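You operate a simulated robot arm through the tools that you are given. There is no shell and no other tool. Be economical: measure what you need, move in short steps, check, and stop when the job is done.

Carry out the task below with a simulated robot arm. There is one attempt and no reset: what you move stays moved.

JOB
Clear the turntable: its bush to the green square, knob back to start, go plug back in its cup.
Fine: swing the dial arm away before setting the bush down; the other bushes stay.

Only the result counts: the job must be done as asked and must still hold three seconds after the hand-in. Knocking over, shifting, dropping, spilling or breaking anything else fails it.

ROBOT AND FRAMES
A 7-joint arm with a two-finger parallel gripper, fixed in place. Base frame: the origin is at the foot of the arm, x ahead of it, y to its left, z up; the work surface is at about z = 0.74. Lengths are in m, angles in rad, forces in N, time in s.
With the tool pointing down near the work surface it reaches from about 0.2 to 0.68 m from the base axis. Its first joint turns from -1.152 to 1.152 rad. Payload 2.4 kg.
Tool frame: the origin (TCP) lies between the finger pads and is the grasp point; the fingertips stand 0.03 m ahead of it; z points along the fingers, y is the line along which they close. The gripper opens to 0.094 m. The fingers are 0.028 m wide and 0.01 m thick; the gripper's body (0.05 by 0.096 m) begins 0.055 m behind the TCP.
Orientation is told as [roll, pitch, yaw] about the base's x, y, z axes, in that order, counted from this pose: with the fingers straight down and closing along the base's y, the tool's x points along the base's -x, its y along +y and its z along -z.

CONTROLS
- The arm moves only by the tool move_arm. Its argument "targets" is a list that holds one entry, the list of rows, each a list of 7 numbers: the shift along the tool's x, y, z in m, then the turn, a rotation vector about the tool's x, y, z in rad, then the opening, from 0 (shut) to 1 (fully open). In form: [[[dx, dy, dz, wx, wy, wz, claw], ...]]. A call has 1 to 8 rows; each row shifts and turns the commanded pose from where the row before left it, along the tool's axes as they then stand. A row lasts 0.2 s, in which the tool goes at most 0.05 m and 0.15 rad; a call with a longer step from one row to the next is refused whole, and so is a gripper value outside its range. A pose out of reach is approached as far as the arm can. The call stops where the force on the tool passes 40 N (or 10 N more than at its start, if that is more) or the arm is blocked; 0.2 s more then pass. Each finger travels about 0.153 m/s and halts on what it meets, pressing with about 28 N; the grip force reading is that of the motor and also rises with nothing between the fingers. The clock runs only during rows and for 0.2 s after the last one: add rows that do not move to give the fingers time. The reply holds the time, the measured pose of the TCP, the force on the tool along the base axes, the opening and the grip force, in the units named above and with some noise, with the torque about the TCP (base axes, N m) and any sound that the robot's microphone picked up.
- Cameras (640 x 400 px; columns grow to the right, rows downward): "scene" is fixed at [0.0318, 0.4701, 1.4437]; the picture's right is [-0.81, -0.59, 0.00], its down [-0.34, 0.46, -0.82] and it looks along [0.48, -0.66, -0.57] (base axes); focal length 281 px, centre (320, 200). "wrist" rides on the gripper at [0.076, 0.014, -0.102] in the tool frame; the picture's right is [-0.18, 0.98, 0.00], its down [-0.75, -0.14, -0.64] and it looks along [-0.63, -0.12, 0.77] (tool axes); focal length 243 px, centre (320, 200). There is no depth. A picture from a camera that has moved, and an enlarged one, comes with that camera's place and axes in the base frame and with its lens.
- camera(camera): a new picture of that camera. The clock stands still meanwhile.
- zoom(camera, box): a new picture of the part [left, top, right, bottom] of that camera's present view, enlarged. The clock stands still meanwhile.
- sign_off(): hands the job in; it is judged then, once.

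Work in short steps. Places have to be worked out from the pictures, the camera data and where the tool is seen: move nearer, look again, correct. Check each grasp and each placing, and mend what went wrong. You have 120 turns and 64 pictures in all, those below and enlarged ones among them. Open the gripper and draw the arm clear of the work before you hand the job in, unless the task says otherwise; then end with one line.

The tools are called after "Request:" as a command line: name --argument value ..., lists and objects as JSON in quotes. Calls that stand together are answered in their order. move_arm: Moves the arm, as the interface text tells. Its arguments: {"type":"object","properties":{"targets":{"type":"array"}},"required":["targets"]} The other tools are called the same way: camera (camera) takes a picture; zoom (camera, box) takes an enlarged picture of a part of a camera's view; sign_off () hands the job in.

At the start:

```text
t: 0.0
tcp_pos: [0.4508, -0.1108, 1.2537]
orientation: [0.0, 0.001, 0.0]
wrist_force: [-0.2, 0.3, 0.0]
moment: [0.03, -0.01, -0.01]
width: 0.094
gripper_force: 0.0
```

scene: 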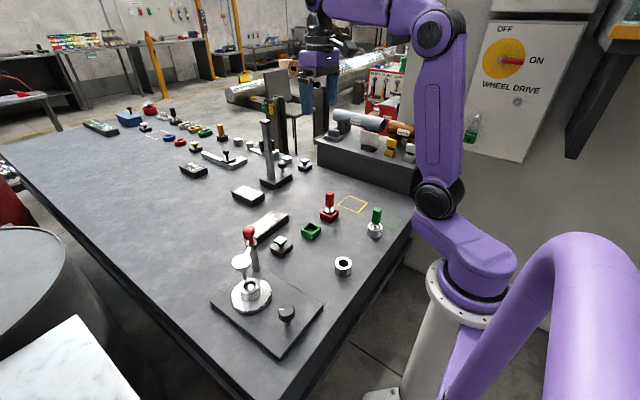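
wrist: 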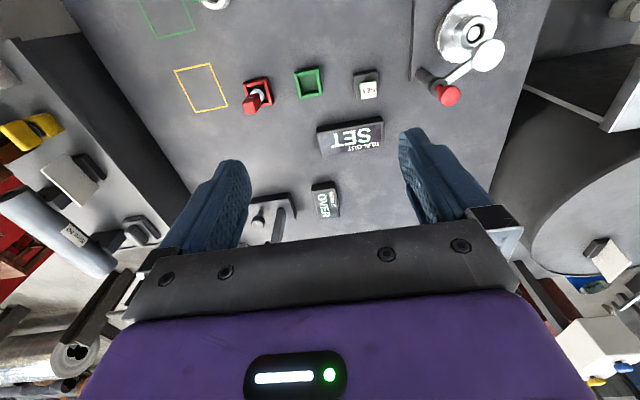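

I'll enlarge the work area to identify the turntable, bush, knob, plugs and squares.

Request:
zoom --camera "scene" --box '[200, 180, 420, 360]'

Request:
zoom --camera "wrist" --box '[120, 0, 540, 240]'

Request:
zoom --camera "scene" --box '[80, 90, 330, 230]'

```text
2.22 times, centred on (310, 270) of scene
camera zoom: at [0.0318, 0.4701, 1.4437], right [-0.81, -0.59, 0.0], down [-0.34, 0.46, -0.82], along [0.48, -0.66, -0.57], focal length 624 px, centre (342, 44)
```

zoom: 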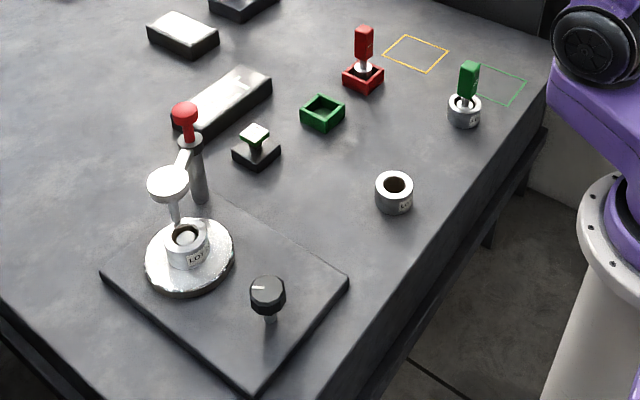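

```text
1.52 times, centred on (330, 120) of wrist
camera zoom: at [0.375, -0.0963, 1.3573], right [0.18, 0.98, 0.0], down [0.75, -0.14, 0.64], along [0.63, -0.12, -0.77], focal length 370 px, centre (305, 322)
```

zoom: 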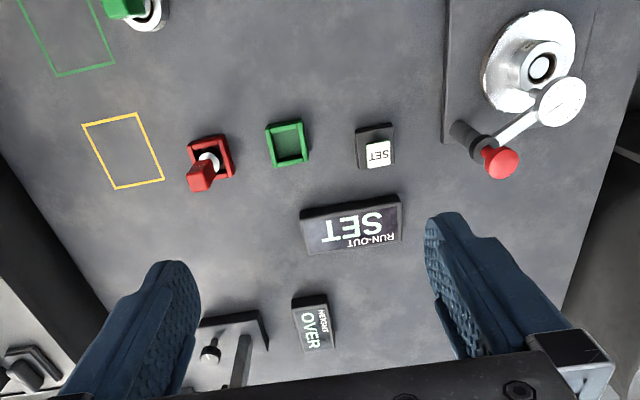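

```text
2.56 times, centred on (205, 160) of scene
camera zoom: at [0.0318, 0.4701, 1.4437], right [-0.81, -0.59, 0.0], down [-0.34, 0.46, -0.82], along [0.48, -0.66, -0.57], focal length 719 px, centre (614, 302)
```

zoom: 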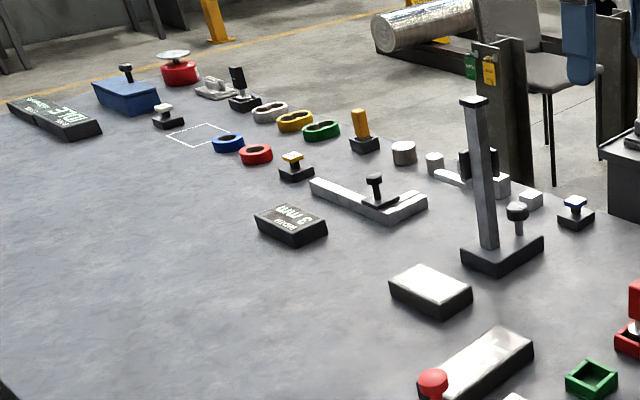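

The bush on the turntable is near (0.47, 0.19), the knob near (0.35, 0.175), the green (go) plug, standing in another bush, near (0.33, -0.29), and the empty green cup near (0.52, -0.14). I'll move above the turntable to look closer.

Request:
move_arm --targets '[[[0.019, 0.034, 0.02, 0, 0, 0, 1], [0.019, 0.034, 0.02, 0, 0, 0, 1], [0.019, 0.034, 0.02, 0, 0, 0, 1], [0.019, 0.034, 0.02, 0, 0, 0, 1], [0.019, 0.034, 0.02, 0, 0, 0, 1], [0.019, 0.034, 0.02, 0, 0, 0, 1], [0.019, 0.034, 0.02, 0, 0, 0, 1], [0.019, 0.034, 0.02, 0, 0, 0, 1]]]'

Request:
camera --camera "wrist"

```text
t: 1.8
tcp_pos: [0.299, 0.1616, 1.0924]
orientation: [0.001, 0.001, 0.003]
wrist_force: [-0.2, 0.6, -0.1]
moment: [-0.02, 0.0, 0.01]
width: 0.0939
gripper_force: 0.1
```

```text
58 pictures are left
camera wrist: at [0.2235, 0.1752, 1.1958], right [0.18, 0.98, 0.0], down [0.75, -0.14, 0.64], along [0.63, -0.12, -0.77], focal length 243 px, centre (320, 200)
```

wrist: 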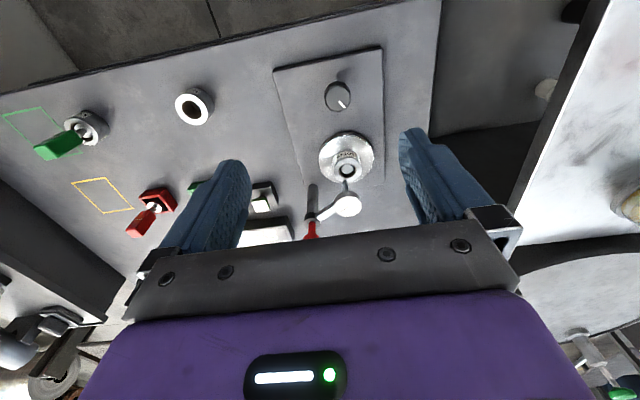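

Request:
zoom --camera "wrist" --box '[240, 40, 420, 250]'

Request:
zoom --camera "wrist" --box '[0, 60, 240, 240]'

Request:
zoom --camera "scene" --box '[200, 210, 330, 350]'

```text
1.90 times, centred on (330, 145) of wrist
camera zoom: at [0.2235, 0.1752, 1.1958], right [0.18, 0.98, 0.0], down [0.75, -0.14, 0.64], along [0.63, -0.12, -0.77], focal length 462 px, centre (301, 305)
```

zoom: 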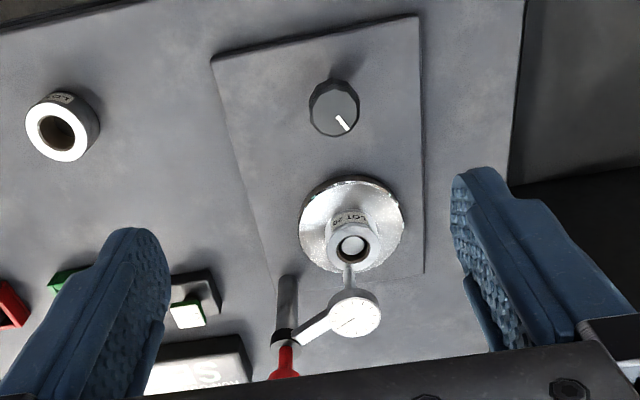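

```text
2.22 times, centred on (120, 150) of wrist
camera zoom: at [0.2235, 0.1752, 1.1958], right [0.18, 0.98, 0.0], down [0.75, -0.14, 0.64], along [0.63, -0.12, -0.77], focal length 539 px, centre (764, 311)
```

zoom: 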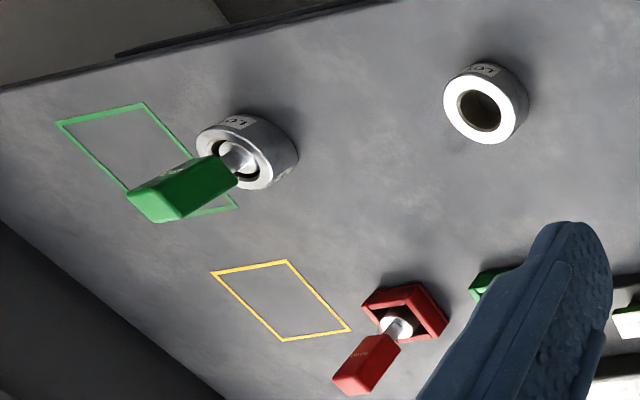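

```text
2.86 times, centred on (265, 280) of scene
camera zoom: at [0.0318, 0.47, 1.4437], right [-0.81, -0.59, 0.0], down [-0.34, 0.46, -0.82], along [0.48, -0.66, -0.57], focal length 802 px, centre (477, -29)
```

zoom: 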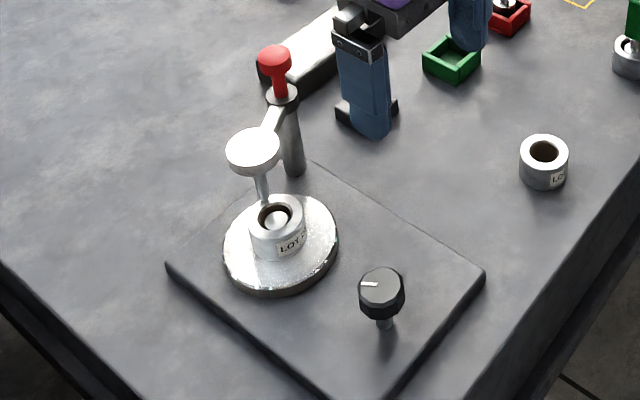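

The knob carries a white pointer but I see no start mark yet. I'll lower for a closer view of the knob and plate.

Request:
move_arm --targets '[[[0.008, 0, 0.04, 0, 0, 0, 1], [0.008, 0, 0.04, 0, 0, 0, 1], [0.008, 0, 0.04, 0, 0, 0, 1], [0.006, 0, 0.03, 0, 0, 0, 1]]]'

Request:
camera --camera "wrist"

Request:
zoom --camera "wrist" --box '[240, 20, 420, 140]'

```text
t: 2.8
tcp_pos: [0.2654, 0.1623, 0.9445]
orientation: [0.0, 0.0, 0.0]
wrist_force: [0.7, 0.6, -0.9]
moment: [-0.01, 0.0, 0.02]
width: 0.0936
gripper_force: 0.0
```

```text
54 pictures are left
camera wrist: at [0.1897, 0.1769, 1.0478], right [0.18, 0.98, 0.0], down [0.75, -0.14, 0.64], along [0.63, -0.12, -0.77], focal length 243 px, centre (320, 200)
```

wrist: 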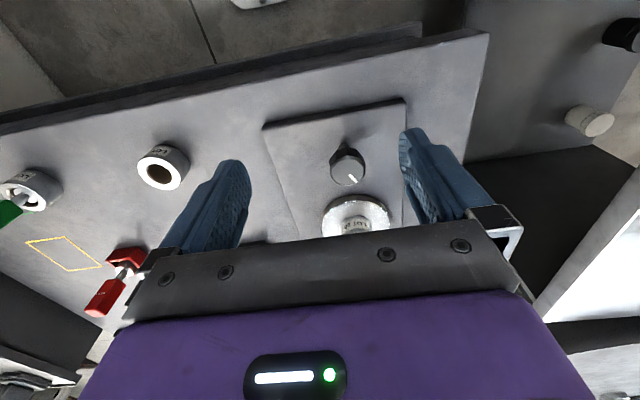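

```text
3.33 times, centred on (330, 80) of wrist
camera zoom: at [0.1897, 0.1769, 1.0478], right [0.18, 0.98, 0.0], down [0.75, -0.14, 0.64], along [0.63, -0.12, -0.77], focal length 809 px, centre (287, 600)
```

zoom: 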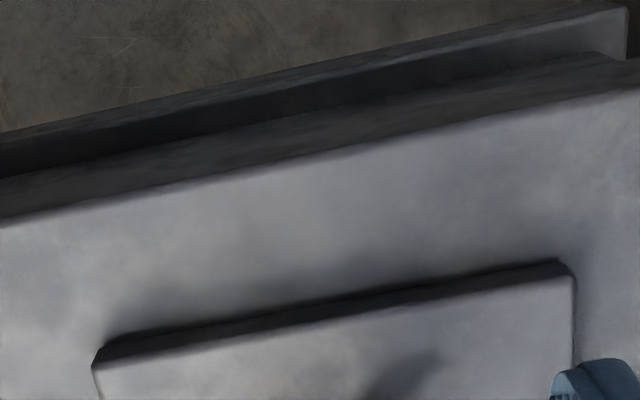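

Request:
zoom --camera "wrist" --box '[250, 95, 430, 240]'

Request:
zoom --camera "scene" --box '[250, 280, 330, 330]'

```text
2.76 times, centred on (340, 168) of wrist
camera zoom: at [0.1897, 0.1769, 1.0478], right [0.18, 0.98, 0.0], down [0.75, -0.14, 0.64], along [0.63, -0.12, -0.77], focal length 669 px, centre (265, 290)
```

zoom: 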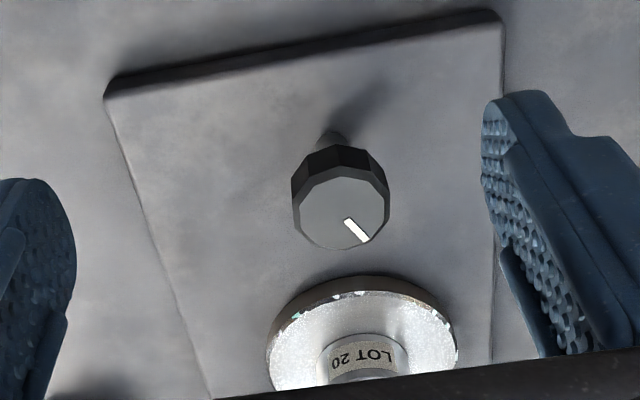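

```text
8.00 times, centred on (290, 305) of scene
camera zoom: at [0.0317, 0.4701, 1.4437], right [-0.81, -0.59, 0.0], down [-0.34, 0.46, -0.82], along [0.48, -0.66, -0.57], focal length 2246 px, centre (560, -640)
```

zoom: 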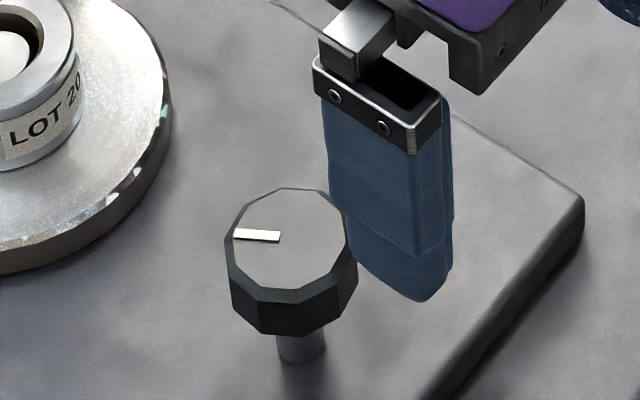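

No start mark on the plate itself. I'll look at the label/display boxes between here and the cup for information about the knob's start.

Request:
move_arm --targets '[[[-0.01, -0.03, -0.03, 0, 0, 0, 1], [-0.01, -0.03, -0.03, 0, 0, 0, 1], [-0.01, -0.03, -0.03, 0, 0, 0, 1], [-0.01, -0.03, -0.03, 0, 0, 0, 1], [-0.01, -0.03, -0.02, 0, 0, 0, 1], [-0.01, -0.03, 0, 0, 0, 0, 1]]]'

Request:
camera --camera "wrist"

```text
t: 4.2
tcp_pos: [0.3265, -0.0179, 1.0803]
orientation: [-0.001, 0.0, 0.002]
wrist_force: [0.2, 0.3, 0.1]
moment: [-0.04, -0.02, -0.03]
width: 0.0939
gripper_force: 0.0
```

```text
50 pictures are left
camera wrist: at [0.2507, -0.0045, 1.1841], right [0.18, 0.98, 0.0], down [0.75, -0.14, 0.64], along [0.63, -0.12, -0.77], focal length 243 px, centre (320, 200)
```

wrist: 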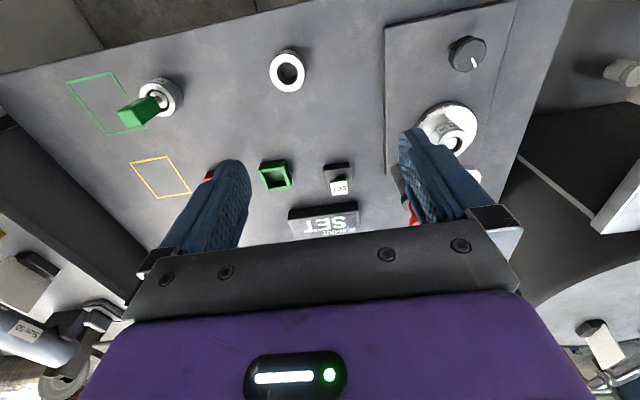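

Request:
zoom --camera "wrist" --box '[250, 150, 380, 240]'

Request:
zoom --camera "wrist" --box '[60, 60, 200, 210]'

Request:
zoom --camera "scene" --box '[450, 10, 590, 150]'

```text
4.44 times, centred on (315, 195) of wrist
camera zoom: at [0.2507, -0.0045, 1.1841], right [0.18, 0.98, 0.0], down [0.75, -0.14, 0.64], along [0.63, -0.12, -0.77], focal length 1078 px, centre (342, 222)
```

zoom: 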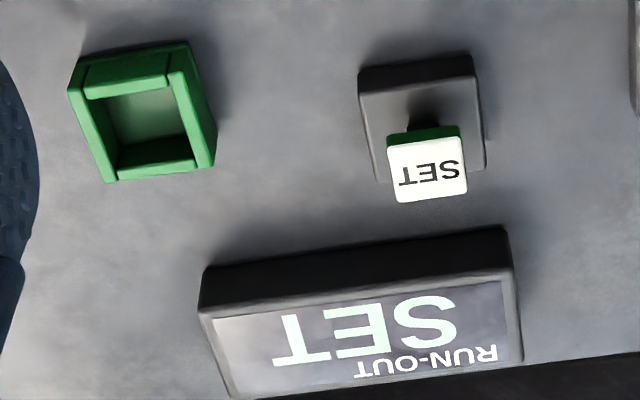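

```text
2.67 times, centred on (130, 135) of wrist
camera zoom: at [0.2507, -0.0045, 1.1841], right [0.18, 0.98, 0.0], down [0.75, -0.14, 0.64], along [0.63, -0.12, -0.77], focal length 647 px, centre (827, 373)
```

zoom: 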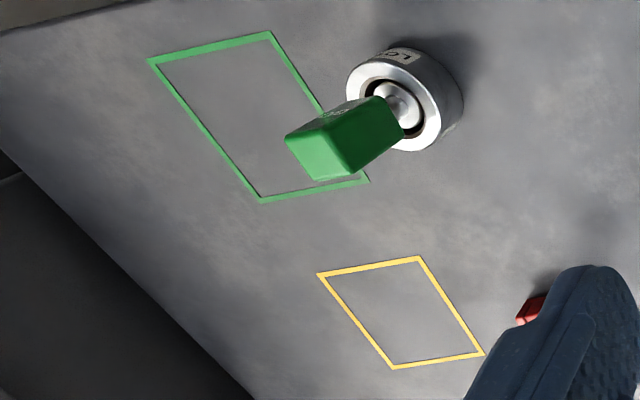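

```text
2.86 times, centred on (520, 80) of scene
camera zoom: at [0.0317, 0.4701, 1.4437], right [-0.81, -0.59, 0.0], down [-0.34, 0.46, -0.82], along [0.48, -0.66, -0.57], focal length 802 px, centre (-251, 543)
```

zoom: 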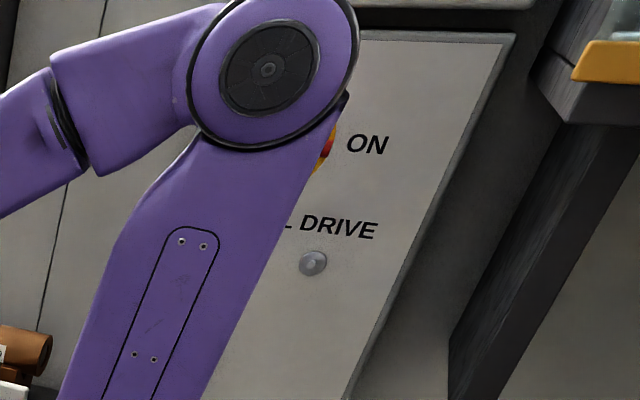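

I'll inspect the turntable rim for index marks and the dial face.

Request:
zoom --camera "scene" --box '[225, 220, 285, 320]'

Request:
zoom --camera "scene" --box '[265, 290, 310, 325]'

```text
4.00 times, centred on (255, 270) of scene
camera zoom: at [0.0317, 0.4701, 1.4437], right [-0.81, -0.59, 0.0], down [-0.34, 0.46, -0.82], along [0.48, -0.66, -0.57], focal length 1123 px, centre (580, -80)
```

zoom: 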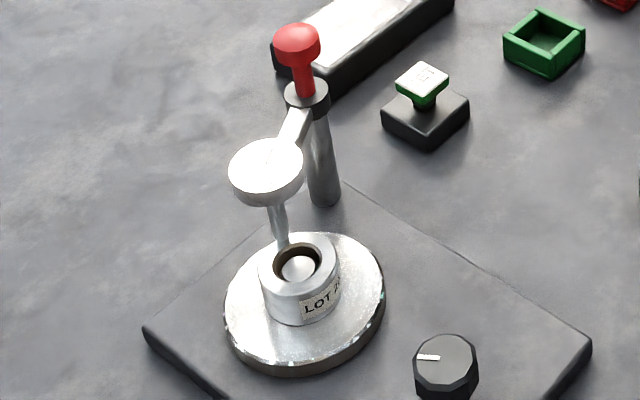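

```text
11.43 times, centred on (288, 308) of scene
camera zoom: at [0.0317, 0.4701, 1.4437], right [-0.81, -0.59, 0.0], down [-0.34, 0.46, -0.82], along [0.48, -0.66, -0.57], focal length 3209 px, centre (691, -1029)
```

zoom: 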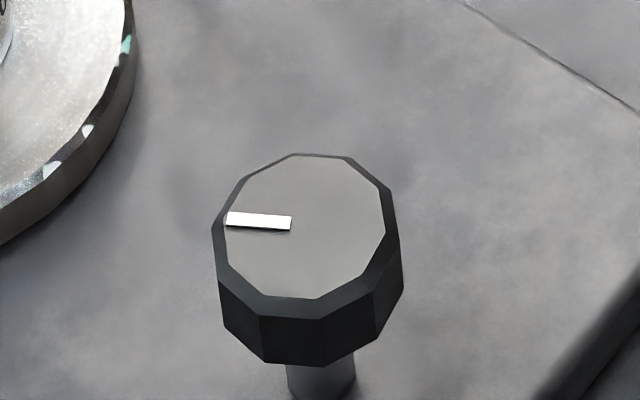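

No visible marks, so the start is likely an end stop. Next: the dial arm. The pillar is near (0.547, 0.104), with the red knob on top at about z 0.92 and the dial near (0.51, 0.17, 0.88). I'll look closer from above.

Request:
move_arm --targets '[[[-0.023, 0.026, 0, 0, 0, 0, 1], [-0.023, 0.026, 0, 0, 0, 0, 1], [-0.023, 0.026, 0.01, 0, 0, 0, 1], [-0.023, 0.026, 0.02, 0, 0, 0, 1], [-0.023, 0.026, 0.03, 0, 0, 0, 1], [0, 0, 0.03, 0, 0, 0, 1]]]'

Request:
camera --camera "wrist"

Request:
zoom --camera "scene" --box '[200, 200, 320, 310]'

```text
t: 5.6
tcp_pos: [0.443, 0.1138, 0.9943]
orientation: [0.001, 0.0, 0.002]
wrist_force: [-0.2, -0.7, 0.2]
moment: [0.02, -0.01, 0.02]
width: 0.0941
gripper_force: 0.1
```

```text
44 pictures are left
camera wrist: at [0.3673, 0.1279, 1.0974], right [0.18, 0.98, 0.0], down [0.75, -0.14, 0.64], along [0.63, -0.12, -0.77], focal length 243 px, centre (320, 200)
```

wrist: 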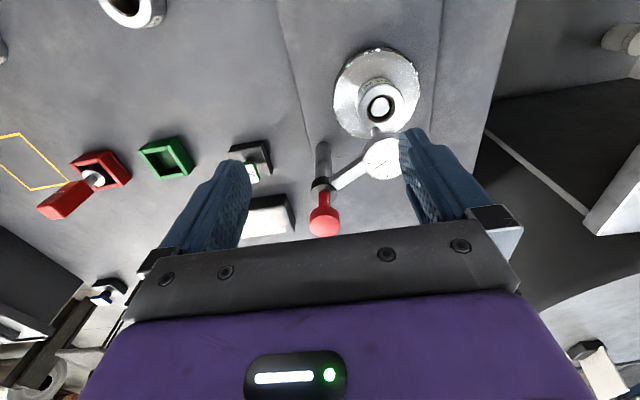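

```text
3.64 times, centred on (260, 255) of scene
camera zoom: at [0.0318, 0.4701, 1.4437], right [-0.81, -0.59, 0.0], down [-0.34, 0.46, -0.82], along [0.48, -0.66, -0.57], focal length 1021 px, centre (538, 0)
```

zoom: 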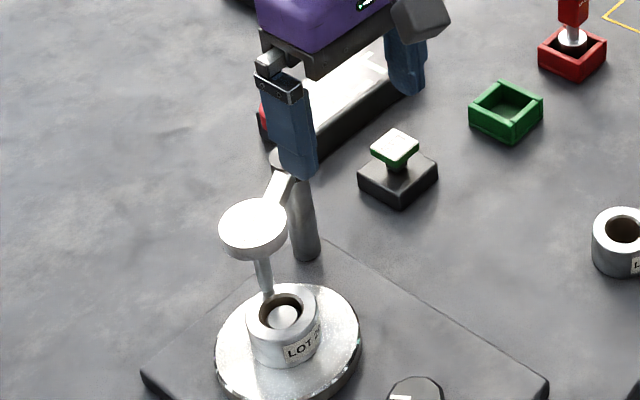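

Triangulated: pivot (0.545, 0.099), dial disc (0.507, 0.169, top ~0.872), bush top centre (0.479, 0.178, ~0.805). I'll close the fingers and descend on the −x side of the dial, to push it clockwise away from the bush.

Request:
move_arm --targets '[[[0, 0.013, 0, 0, 0, 0, 0], [0, 0.013, 0, 0, 0, 0, 0], [0, 0, 0.035, 0, 0, 0, 0], [0, 0, 0.035, 0, 0, 0, 0], [0, 0, 0.035, 0, 0, 0, 0], [0, 0, 0.024, 0, 0, 0, 0]]]'

Request:
camera --camera "scene"

```text
t: 7.0
tcp_pos: [0.4449, 0.1357, 0.8635]
orientation: [0.0, 0.0, -0.001]
wrist_force: [-0.3, -0.1, 0.3]
moment: [0.02, 0.0, 0.01]
width: 0.0002
gripper_force: 28.0
```

```text
42 pictures are left
```

scene: 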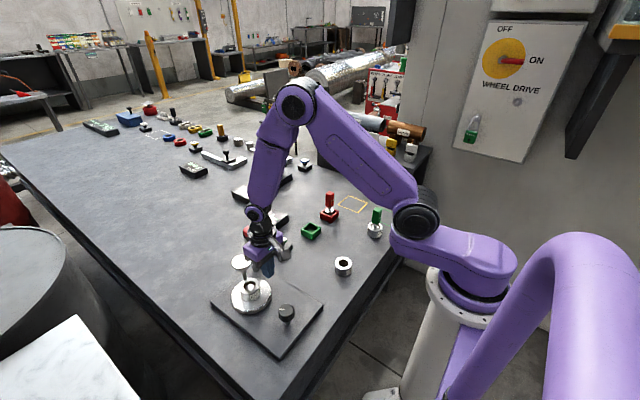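

The fingers are on the −x side of the dial. I'll push along the arc gently.

Request:
move_arm --targets '[[[-0.012, 0.0065, 0, 0, 0, 0, 0], [-0.012, 0.0065, 0, 0, 0, 0, 0], [-0.013, 0.013, 0, 0, 0, 0, 0], [-0.013, 0.013, 0, 0, 0, 0, 0], [-0.018, 0.007, 0, 0, 0, 0, 0], [-0.019, 0.007, 0, 0, 0, 0, 0]]]'

Request:
zoom --camera "scene" --box '[200, 200, 320, 330]'

```text
t: 7.7
tcp_pos: [0.4658, 0.1506, 0.862]
orientation: [-0.013, 0.029, -0.002]
wrist_force: [-6.3, -2.6, -1.3]
moment: [0.06, -0.11, 0.04]
width: 0.0
gripper_force: 28.1
stopped in row 3: the force on the tool passed its limit (the readings are from after the stop); the commanded pose is now the measured one
```

```text
3.08 times, centred on (260, 265) of scene
camera zoom: at [0.0316, 0.47, 1.4437], right [-0.81, -0.59, 0.0], down [-0.34, 0.46, -0.82], along [0.48, -0.66, -0.57], focal length 864 px, centre (505, 0)
```

zoom: 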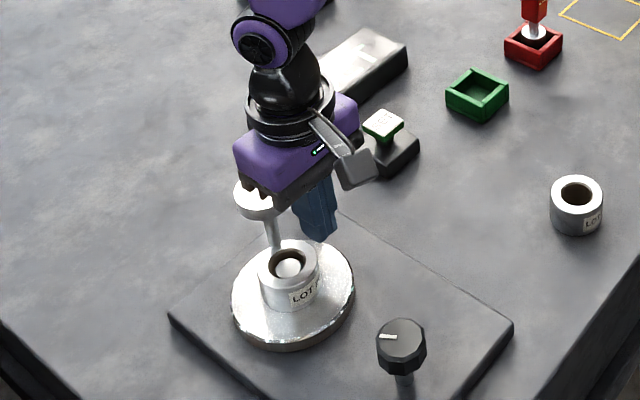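

The push stopped on force. Before pushing more, I'll look at where the contact is and how the probe sits against the bush.

Request:
camera --camera "wrist"

Request:
zoom --camera "scene" --box '[235, 240, 285, 310]'

```text
40 pictures are left
camera wrist: at [0.3927, 0.1658, 0.9671], right [0.19, 0.98, -0.02], down [0.77, -0.13, 0.62], along [0.61, -0.13, -0.78], focal length 243 px, centre (320, 200)
```

wrist: 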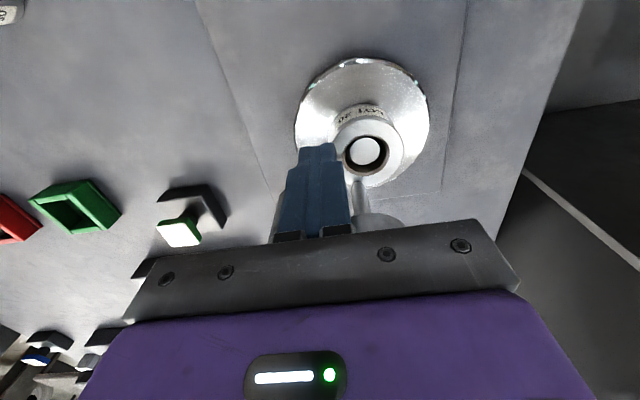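

```text
5.71 times, centred on (260, 275) of scene
camera zoom: at [0.0316, 0.47, 1.4437], right [-0.81, -0.59, 0.0], down [-0.34, 0.46, -0.82], along [0.48, -0.66, -0.57], focal length 1604 px, centre (663, -229)
```

zoom: 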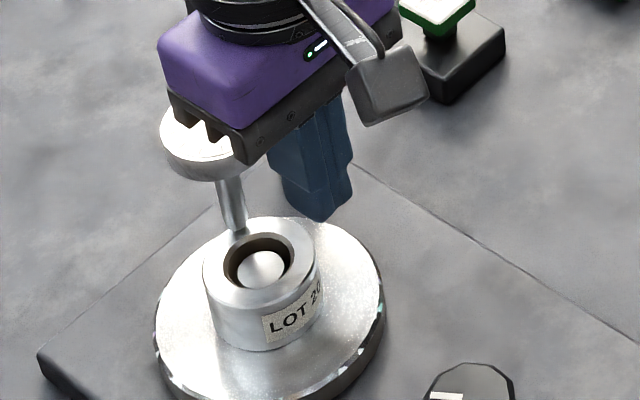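

The probe tip rests on top of the bush rim, and contact is at the dial edge. I'll try a very slow push a few millimetres further to tell a hard stop from impact.

Request:
move_arm --targets '[[[-0.0015, 0.001, 0, 0, 0, 0, 0], [-0.0015, 0.001, 0, 0, 0, 0, 0], [-0.0015, 0.001, 0, 0, 0, 0, 0], [-0.0015, 0.001, 0, 0, 0, 0, 0]]]'

```text
t: 8.5
tcp_pos: [0.465, 0.1504, 0.8606]
orientation: [-0.018, 0.046, -0.004]
wrist_force: [-7.6, -3.0, 0.7]
moment: [0.1, -0.2, 0.05]
width: 0.0
gripper_force: 27.7
stopped in row 3: the force on the tool passed its limit (the readings are from after the stop); the commanded pose is now the measured one
```

It's a hard stop clockwise, so the arm must swing the other way. I'll back off, straighten the tool, go over the dial to its far side (about (0.562, 0.2)) and come down there.

Request:
move_arm --targets '[[[0.015, -0.008, 0, -0.018, -0.046, -0.004, 0], [0, 0, -0.04, 0, 0, 0, 0], [0, 0, -0.04, 0, 0, 0, 0], [0, 0, -0.04, 0, 0, 0, 0], [-0.04, 0.02, 0, 0, 0, 0, 0], [-0.04, 0.02, 0, 0, 0, 0, 0], [-0.035, 0.018, 0, 0, 0, 0, 0], [0, 0, 0, 0, 0, 0, 0]]]'

```text
t: 10.3
tcp_pos: [0.5665, 0.2029, 0.9849]
orientation: [-0.002, -0.004, -0.001]
wrist_force: [0.2, 0.0, -0.2]
moment: [0.01, -0.01, 0.0]
width: 0.0003
gripper_force: 28.1
```

Request:
move_arm --targets '[[[0, 0, 0.04, 0, 0, 0, 0], [0, 0, 0.04, 0, 0, 0, 0], [0, 0, 0.041, 0, 0, 0, 0], [0.01, -0.006, 0, 0, 0, 0, 0], [0.01, -0.006, 0, 0, 0, 0, 0], [0.009, -0.003, 0, 0, 0, 0, 0], [0.008, -0.003, 0, 0, 0, 0, 0], [0.008, -0.003, 0, 0, 0, 0, 0]]]'

Request:
zoom --camera "scene" --box '[200, 200, 320, 330]'

```text
t: 12.1
tcp_pos: [0.5229, 0.1791, 0.86]
orientation: [0.003, -0.003, 0.001]
wrist_force: [0.7, -0.1, 0.2]
moment: [0.02, 0.03, 0.02]
width: 0.0
gripper_force: 27.8
```

```text
3.08 times, centred on (260, 265) of scene
camera zoom: at [0.0318, 0.4701, 1.4437], right [-0.81, -0.59, 0.0], down [-0.34, 0.46, -0.82], along [0.48, -0.66, -0.57], focal length 864 px, centre (505, 0)
```

zoom: 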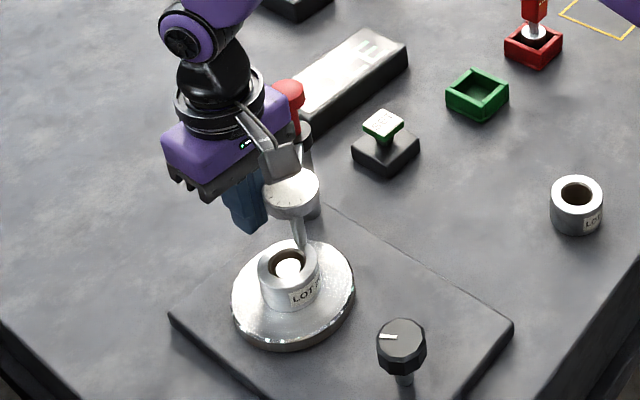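

The dial arm now swings freely this way and the bush has not moved. Continuing along the arc.

Request:
move_arm --targets '[[[0.019, -0.004, 0, 0, 0, 0, 0], [0.02, -0.008, 0, 0, 0, 0, 0], [0.019, -0.025, 0, 0, 0, 0, 0], [0.01, -0.03, 0, 0, 0, 0, 0], [0.0, -0.024, 0, 0, 0, 0, 0], [0, 0, 0, 0, 0, 0, 0]]]'

Request:
zoom --camera "scene" --box '[200, 200, 320, 330]'

```text
t: 13.1
tcp_pos: [0.4609, 0.1385, 0.8623]
orientation: [0.01, -0.027, 0.023]
wrist_force: [0.3, 8.8, 2.2]
moment: [-0.17, 0.02, 0.0]
width: 0.0001
gripper_force: 28.1
stopped in row 4: the force on the tool passed its limit (the readings are from after the stop); the commanded pose is now the measured one
```

```text
3.08 times, centred on (260, 265) of scene
camera zoom: at [0.0317, 0.4703, 1.4436], right [-0.81, -0.59, 0.0], down [-0.34, 0.46, -0.82], along [0.48, -0.66, -0.57], focal length 864 px, centre (505, 0)
```

zoom: 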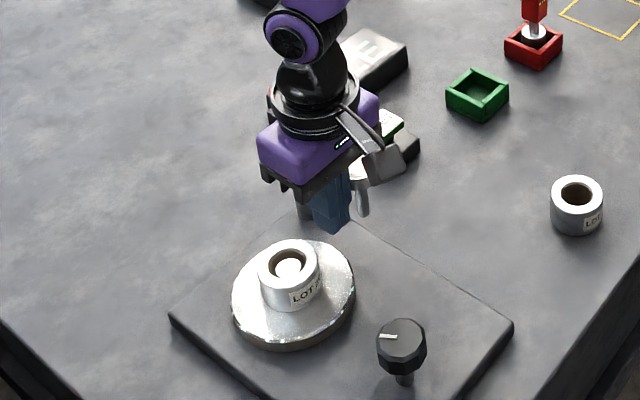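

It seems to be at the other stop, dial well away from the bush. I'll back off, rise, and look from above the bush.

Request:
move_arm --targets '[[[0, 0.012, 0, 0.01, 0.027, 0.023, 0], [0, 0, -0.04, 0, 0, 0, 0], [0, 0, -0.04, 0, 0, 0, 0], [0, 0, -0.04, 0, 0, 0, 0], [0.025, 0.012, -0.01, 0, 0, 0, 0.9], [0.025, 0.012, 0, 0, 0, 0, 0.9]]]'

Request:
camera --camera "wrist"

Request:
zoom --camera "scene" --box '[200, 200, 320, 330]'

```text
t: 14.5
tcp_pos: [0.4122, 0.1747, 0.9923]
orientation: [-0.001, 0.003, -0.002]
wrist_force: [0.8, 0.6, -1.1]
moment: [0.05, -0.03, -0.02]
width: 0.0846
gripper_force: 0.1
```

```text
36 pictures are left
camera wrist: at [0.3368, 0.1893, 1.0963], right [0.19, 0.98, 0.0], down [0.75, -0.14, 0.64], along [0.63, -0.12, -0.77], focal length 243 px, centre (320, 200)
```

wrist: 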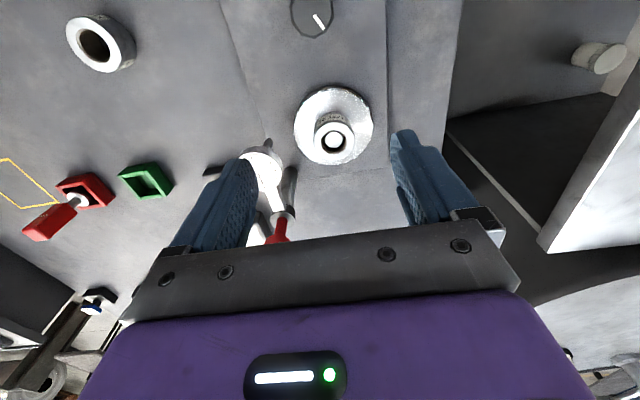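

```text
3.08 times, centred on (260, 265) of scene
camera zoom: at [0.0318, 0.4701, 1.4437], right [-0.81, -0.59, 0.0], down [-0.34, 0.46, -0.82], along [0.48, -0.66, -0.57], focal length 864 px, centre (505, 0)
```

zoom: 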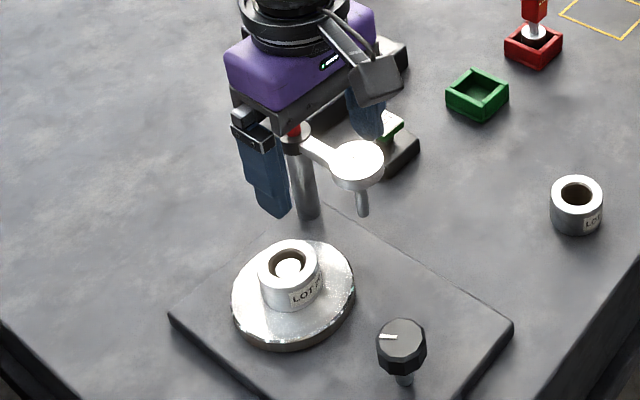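

The dial now sits at about (0.46, 0.104), 0.076 m from the bush centre (0.479, 0.179). To keep clear of it I'll turn the gripper by −90° yaw so the fingers close along x, over the bush.

Request:
move_arm --targets '[[[-0.0335, 0.002, 0, 0, 0, 0, 1], [-0.0335, 0.002, 0, 0, 0, 0, 1], [0, 0, 0, 0, 0, 0.145, 1], [0, 0, 0, 0, 0, 0.145, 1], [0, 0, 0, 0, 0, 0.145, 1], [0, 0, 0, 0, 0, 0.145, 1], [0, 0, 0, 0, 0, 0.145, 1], [0, 0, 0, 0, 0, 0.145, 1]]]'

Request:
move_arm --targets '[[[0, 0, 0, 0, 0, 0.14, 1], [0, 0, 0, 0, 0, 0.14, 1], [0, 0, 0, 0, 0, 0.14, 1], [0, 0, 0, 0, 0, 0.14, 1], [0, 0, 0, 0, 0, 0.141, 1], [0, 0, 0, 0, 0, 0, 1]]]'

Request:
camera --camera "wrist"

```text
t: 16.3
tcp_pos: [0.4786, 0.1747, 0.993]
orientation: [-0.002, 0.001, -0.878]
wrist_force: [0.3, 0.2, 0.5]
moment: [-0.01, -0.03, -0.02]
width: 0.094
gripper_force: 0.1
```

```text
t: 17.7
tcp_pos: [0.4783, 0.1763, 0.9927]
orientation: [-0.001, 0.001, -1.577]
wrist_force: [0.1, 1.2, -0.4]
moment: [-0.02, -0.01, -0.03]
width: 0.0939
gripper_force: 0.1
```

```text
34 pictures are left
camera wrist: at [0.4933, 0.2521, 1.0954], right [0.98, -0.19, 0.0], down [-0.14, -0.75, 0.64], along [-0.12, -0.63, -0.77], focal length 243 px, centre (320, 200)
```

wrist: 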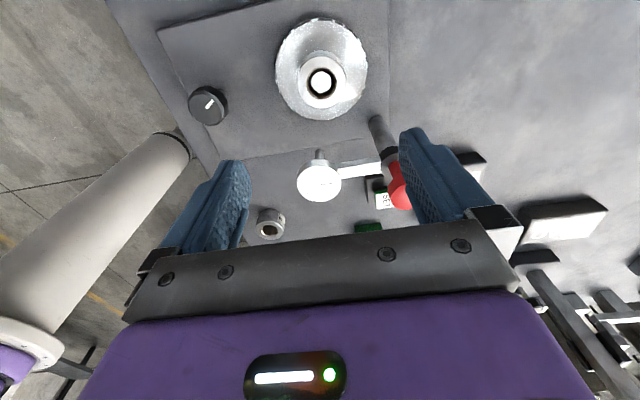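

Bush centre re-measured at (0.479, 0.181); correcting by 4 mm and descending around it.

Request:
move_arm --targets '[[[0.004, 0.001, 0, 0, 0, 0, 1], [0, 0, 0.04, 0, 0, 0, 1], [0, 0, 0.04, 0, 0, 0, 1], [0, 0, 0.04, 0, 0, 0, 1], [0, 0, 0.035, 0, 0, 0, 1], [0, 0, 0.02, 0, 0, 0, 1], [0, 0, 0.014, 0, 0, 0, 1], [0, 0, 0, 0, 0, 0, 1]]]'

Request:
camera --camera "wrist"

Request:
zoom --camera "scene" --box '[200, 200, 320, 330]'

```text
t: 19.5
tcp_pos: [0.4783, 0.1789, 0.806]
orientation: [0.0, 0.0, -1.578]
wrist_force: [-1.1, -2.7, 10.0]
moment: [-0.12, -0.46, -0.06]
width: 0.0931
gripper_force: 0.0
```

```text
33 pictures are left
camera wrist: at [0.4938, 0.2547, 0.9094], right [0.98, -0.19, 0.0], down [-0.14, -0.75, 0.64], along [-0.12, -0.63, -0.77], focal length 243 px, centre (320, 200)
```

wrist: 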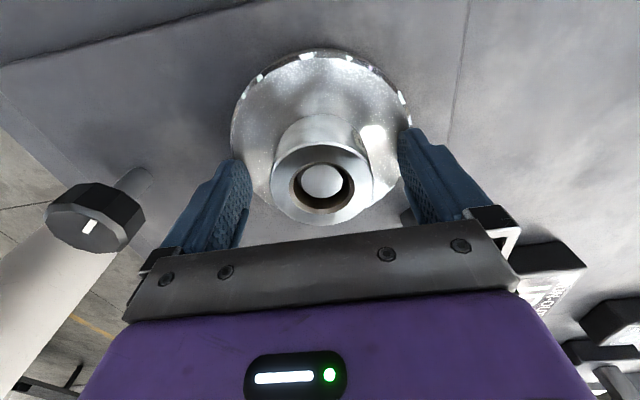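

```text
3.08 times, centred on (260, 265) of scene
camera zoom: at [0.0315, 0.4699, 1.4437], right [-0.81, -0.59, 0.0], down [-0.34, 0.46, -0.82], along [0.48, -0.66, -0.57], focal length 864 px, centre (505, 0)
```

zoom: 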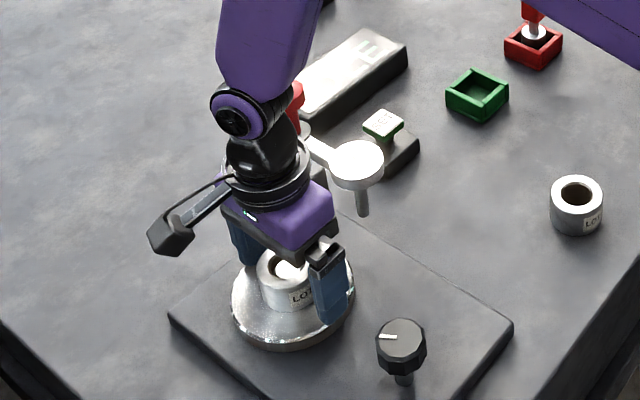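

The fingertips have just touched the disc (10 N up), with the bush between them. I'll raise 4 mm and close.

Request:
move_arm --targets '[[[0.002, 0, -0.006, 0, 0, 0, 1], [0, 0, 0, 0, 0, 0, 0.75], [0, 0, 0, 0, 0, 0, 0.6], [0, 0, 0, 0, 0, 0, 0.4], [0, 0, 0, 0, 0, 0, 0.4], [0, 0, 0, 0, 0, 0, 0.4]]]'

```text
t: 20.9
tcp_pos: [0.4788, 0.1812, 0.8105]
orientation: [0.002, 0.001, -1.575]
wrist_force: [7.7, -1.0, -0.1]
moment: [0.01, -0.09, 0.01]
width: 0.0541
gripper_force: 28.4
```

Gripped, width 0.054. Lifting slowly straight up.

Request:
move_arm --targets '[[[0, 0.001, -0.005, 0, 0, 0, 0.3], [0, 0, -0.01, 0, 0, 0, 0.3], [0, 0, -0.02, 0, 0, 0, 0.3], [0, 0, -0.03, 0, 0, 0, 0.3], [0, 0, -0.04, 0, 0, 0, 0.3], [0, 0, -0.04, 0, 0, 0, 0.3], [0, 0, 0, 0, 0, 0, 0.3]]]'

Request:
camera --camera "wrist"

Request:
camera --camera "scene"

```text
t: 22.5
tcp_pos: [0.481, 0.18, 0.9552]
orientation: [-0.003, -0.002, -1.574]
wrist_force: [1.2, 1.1, -4.3]
moment: [-0.03, -0.01, 0.02]
width: 0.0543
gripper_force: 28.0
```

```text
31 pictures are left
camera wrist: at [0.4956, 0.2556, 1.0584], right [0.98, -0.19, 0.0], down [-0.14, -0.75, 0.64], along [-0.12, -0.63, -0.77], focal length 243 px, centre (320, 200)
```

wrist: 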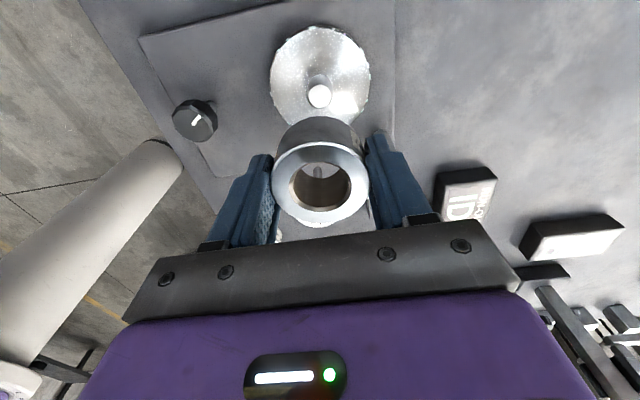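

```text
30 pictures are left
```

scene: 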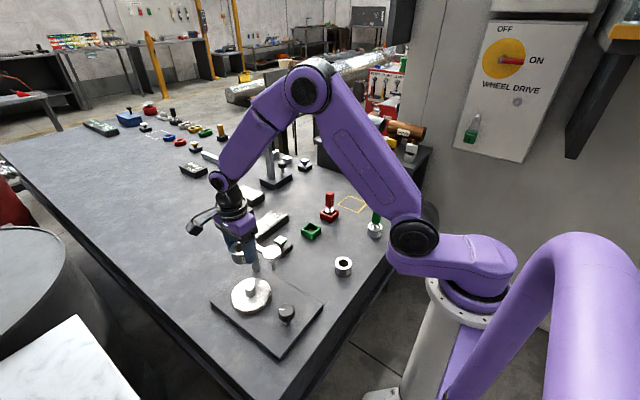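

The bush is lifted free of the spigot and held firmly. I'll carry it to the green square (centre estimated at (0.332, −0.405)), at height.

Request:
move_arm --targets '[[[0, 0, -0.04, 0, 0, 0, 0.3], [-0.0418, -0.0106, 0, 0, 0, 0, 0.3], [-0.0418, -0.0106, 0, 0, 0, 0, 0.3], [-0.0418, -0.0106, 0, 0, 0, 0, 0.3], [-0.0418, -0.0106, 0, 0, 0, 0, 0.3], [-0.0418, -0.0106, 0, 0, 0, 0, 0.3], [-0.0418, -0.0106, 0, 0, 0, 0, 0.3], [-0.0418, -0.0106, 0, 0, 0, 0, 0.3]]]'

Request:
move_arm --targets '[[[-0.0418, -0.0106, 0, 0, 0, 0, 0.3], [-0.0418, -0.0106, 0, 0, 0, 0, 0.3], [-0.0418, -0.0106, 0, 0, 0, 0, 0.3], [-0.0418, -0.0106, 0, 0, 0, 0, 0.3], [-0.0418, -0.0106, 0, 0, 0, 0, 0.3], [-0.0418, -0.0106, 0, 0, 0, 0, 0.3], [-0.03, -0.0106, 0, 0, 0, 0, 0.3], [0, 0, 0, 0, 0, 0, 0.3]]]'

Request:
camera --camera "wrist"

Request:
zoom --camera "scene" --box '[290, 170, 430, 280]'

```text
t: 24.3
tcp_pos: [0.404, -0.1105, 0.9938]
orientation: [-0.002, 0.0, -1.575]
wrist_force: [-0.1, 0.1, -3.2]
moment: [0.03, 0.0, -0.01]
width: 0.0544
gripper_force: 28.3
```

```text
t: 26.1
tcp_pos: [0.3267, -0.3934, 0.9951]
orientation: [-0.001, 0.001, -1.575]
wrist_force: [-0.8, 0.2, -3.6]
moment: [-0.01, -0.02, -0.02]
width: 0.0541
gripper_force: 27.9
```

```text
29 pictures are left
camera wrist: at [0.342, -0.3175, 1.0985], right [0.98, -0.19, 0.0], down [-0.14, -0.75, 0.64], along [-0.12, -0.63, -0.77], focal length 243 px, centre (320, 200)
```

wrist: 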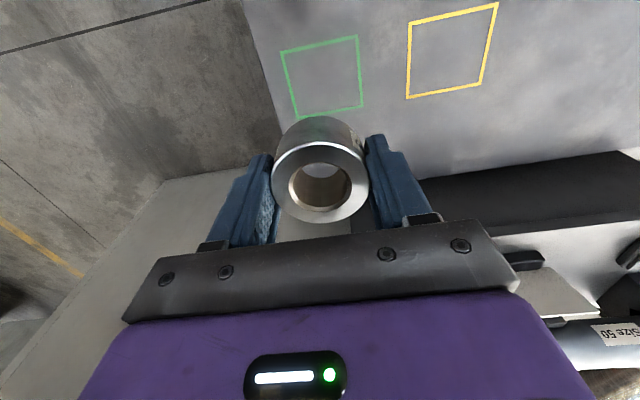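

```text
3.64 times, centred on (360, 225) of scene
camera zoom: at [0.0318, 0.47, 1.4437], right [-0.81, -0.59, 0.0], down [-0.34, 0.46, -0.82], along [0.48, -0.66, -0.57], focal length 1021 px, centre (174, 109)
```

zoom: 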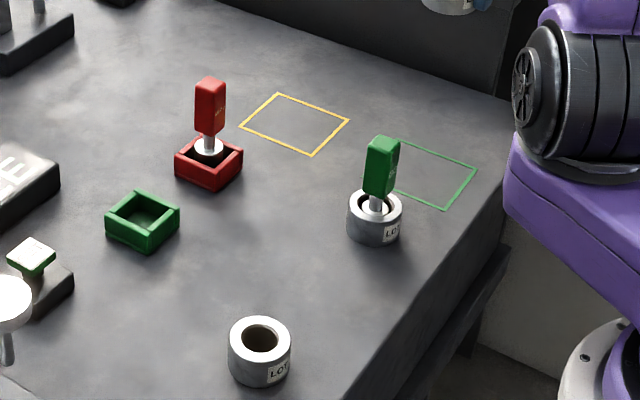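

The square is confirmed at centre (0.331, −0.405). I correct the position and lower to about 15 mm above touch-down.

Request:
move_arm --targets '[[[-0.012, 0.0045, 0, 0, 0, 0, 0.3], [0, 0, 0.04, 0, 0, 0, 0.3], [0, 0, 0.04, 0, 0, 0, 0.3], [0, 0, 0.04, 0, 0, 0, 0.3], [0, 0, 0.04, 0, 0, 0, 0.3], [0, 0, 0.03, 0, 0, 0, 0.3], [0, 0, 0.01, 0, 0, 0, 0.3], [0, 0, 0, 0, 0, 0, 0.3]]]'

Request:
zoom --camera "scene" --box '[330, 170, 430, 260]'

```text
t: 27.9
tcp_pos: [0.333, -0.4029, 0.7976]
orientation: [-0.002, -0.001, -1.574]
wrist_force: [0.6, 0.5, -4.0]
moment: [0.01, 0.0, 0.0]
width: 0.0543
gripper_force: 27.5
```

```text
4.44 times, centred on (380, 215) of scene
camera zoom: at [0.0318, 0.47, 1.4437], right [-0.81, -0.59, 0.0], down [-0.34, 0.46, -0.82], along [0.48, -0.66, -0.57], focal length 1248 px, centre (53, 133)
```

zoom: 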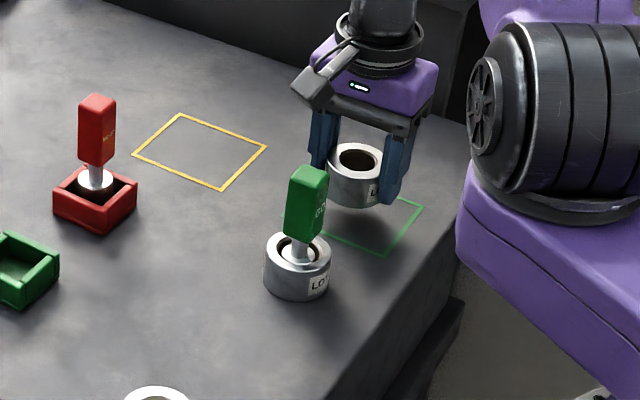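

Clear of the plug. Lowering slowly until the bush touches the table.

Request:
move_arm --targets '[[[-0.001, -0.001, 0.006, 0, 0, 0, 0.3], [0, 0, 0.005, 0, 0, 0, 0.3], [0, 0, 0.004, 0, 0, 0, 0.3], [0, 0, 0.004, 0, 0, 0, 0.3], [0, 0, 0, 0, 0, 0, 0.3]]]'

```text
t: 29.1
tcp_pos: [0.3316, -0.405, 0.7766]
orientation: [0.001, 0.0, -1.574]
wrist_force: [1.3, 0.5, -2.7]
moment: [-0.03, 0.0, 0.0]
width: 0.0544
gripper_force: 27.8
```

Request:
move_arm --targets '[[[0, 0, 0.002, 0, 0, 0, 0.3], [0, 0, 0.002, 0, 0, 0, 0.3], [0, 0, 0, 0, 0, 0, 0.3]]]'

```text
t: 29.9
tcp_pos: [0.3324, -0.4053, 0.7736]
orientation: [0.0, -0.004, -1.576]
wrist_force: [-6.5, 0.3, 19.1]
moment: [-0.1, 0.08, -0.05]
width: 0.0542
gripper_force: 28.4
```

Touched down (19 N). I relieve slightly, open, and rise.

Request:
move_arm --targets '[[[0, 0, -0.0012, 0, 0, 0, 0.3], [0, 0, 0, 0, 0, 0, 0.6], [0, 0, 0, 0, 0, 0, 0.75], [0, 0, 0, 0, 0, 0, 0.85], [0, 0, 0, 0, 0, 0, 0.85], [0, 0, -0.02, 0, 0, 0, 0.85], [0, 0, -0.04, 0, 0, 0, 0.85], [0, 0, -0.04, 0, 0, 0, 0.85]]]'

Request:
move_arm --targets '[[[0, 0, -0.04, 0, 0, 0, 0.85], [0, 0, -0.04, 0, 0, 0, 0.85], [0, 0, -0.03, 0, 0, 0, 0.85], [0, 0, 0, 0, 0, 0, 0.85]]]'

Request:
camera --camera "wrist"

Request:
zoom --camera "scene" --box '[330, 170, 430, 260]'

```text
t: 31.7
tcp_pos: [0.3296, -0.4032, 0.8716]
orientation: [-0.004, 0.0, -1.575]
wrist_force: [0.6, 0.3, 0.1]
moment: [-0.01, -0.01, 0.01]
width: 0.0797
gripper_force: 0.0
```

```text
t: 32.7
tcp_pos: [0.3294, -0.4012, 0.9839]
orientation: [-0.001, 0.0, -1.575]
wrist_force: [0.2, -0.6, 0.6]
moment: [0.03, -0.03, -0.03]
width: 0.0799
gripper_force: 0.2
```

```text
26 pictures are left
camera wrist: at [0.345, -0.3255, 1.0868], right [0.98, -0.19, 0.0], down [-0.14, -0.75, 0.64], along [-0.12, -0.63, -0.77], focal length 243 px, centre (320, 200)
```

wrist: 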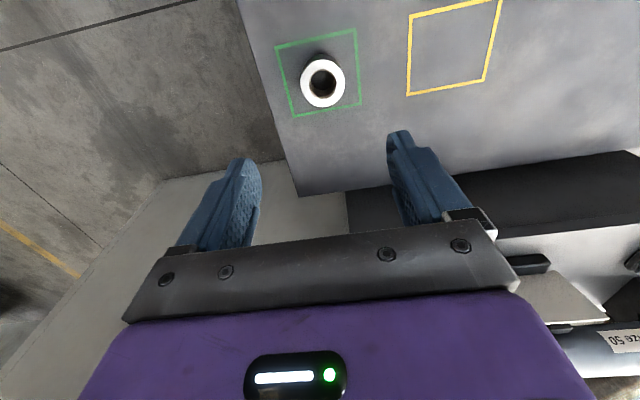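

```text
4.44 times, centred on (380, 215) of scene
camera zoom: at [0.0317, 0.4701, 1.4437], right [-0.81, -0.59, 0.0], down [-0.34, 0.46, -0.82], along [0.48, -0.66, -0.57], focal length 1248 px, centre (53, 133)
```

zoom: 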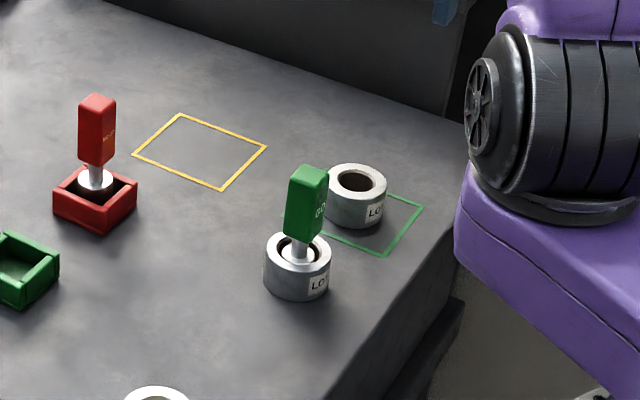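

The bush stands inside the green square. Next the go plug at about (0.327, −0.280): I move back along +y to view its handle orientation.

Request:
move_arm --targets '[[[0.04, 0, 0, 0, 0, 0, 0.85], [0.04, 0, 0, 0, 0, 0, 0.85], [0.04, 0, 0, 0, 0, 0, 0.85], [0.04, 0, 0.01, 0, 0, 0, 0.85], [0.04, 0, 0.015, 0, 0, 0, 0.85], [0, 0, 0, 0, 0, 0, 0.85]]]'

Request:
zoom --camera "wrist" --box '[240, 90, 400, 230]'

```text
t: 34.1
tcp_pos: [0.3338, -0.2027, 0.9583]
orientation: [-0.002, -0.001, -1.576]
wrist_force: [0.5, 0.2, -0.4]
moment: [-0.02, -0.02, -0.01]
width: 0.0799
gripper_force: 0.0
```

```text
2.86 times, centred on (320, 160) of wrist
camera zoom: at [0.3477, -0.1268, 1.062], right [0.98, -0.19, 0.0], down [-0.14, -0.75, 0.64], along [-0.12, -0.63, -0.77], focal length 693 px, centre (320, 314)
```

zoom: 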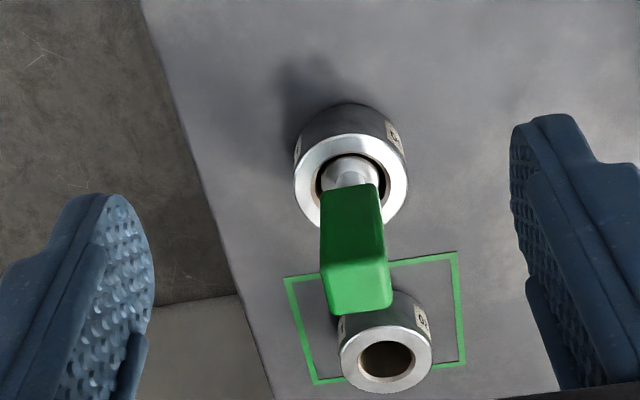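

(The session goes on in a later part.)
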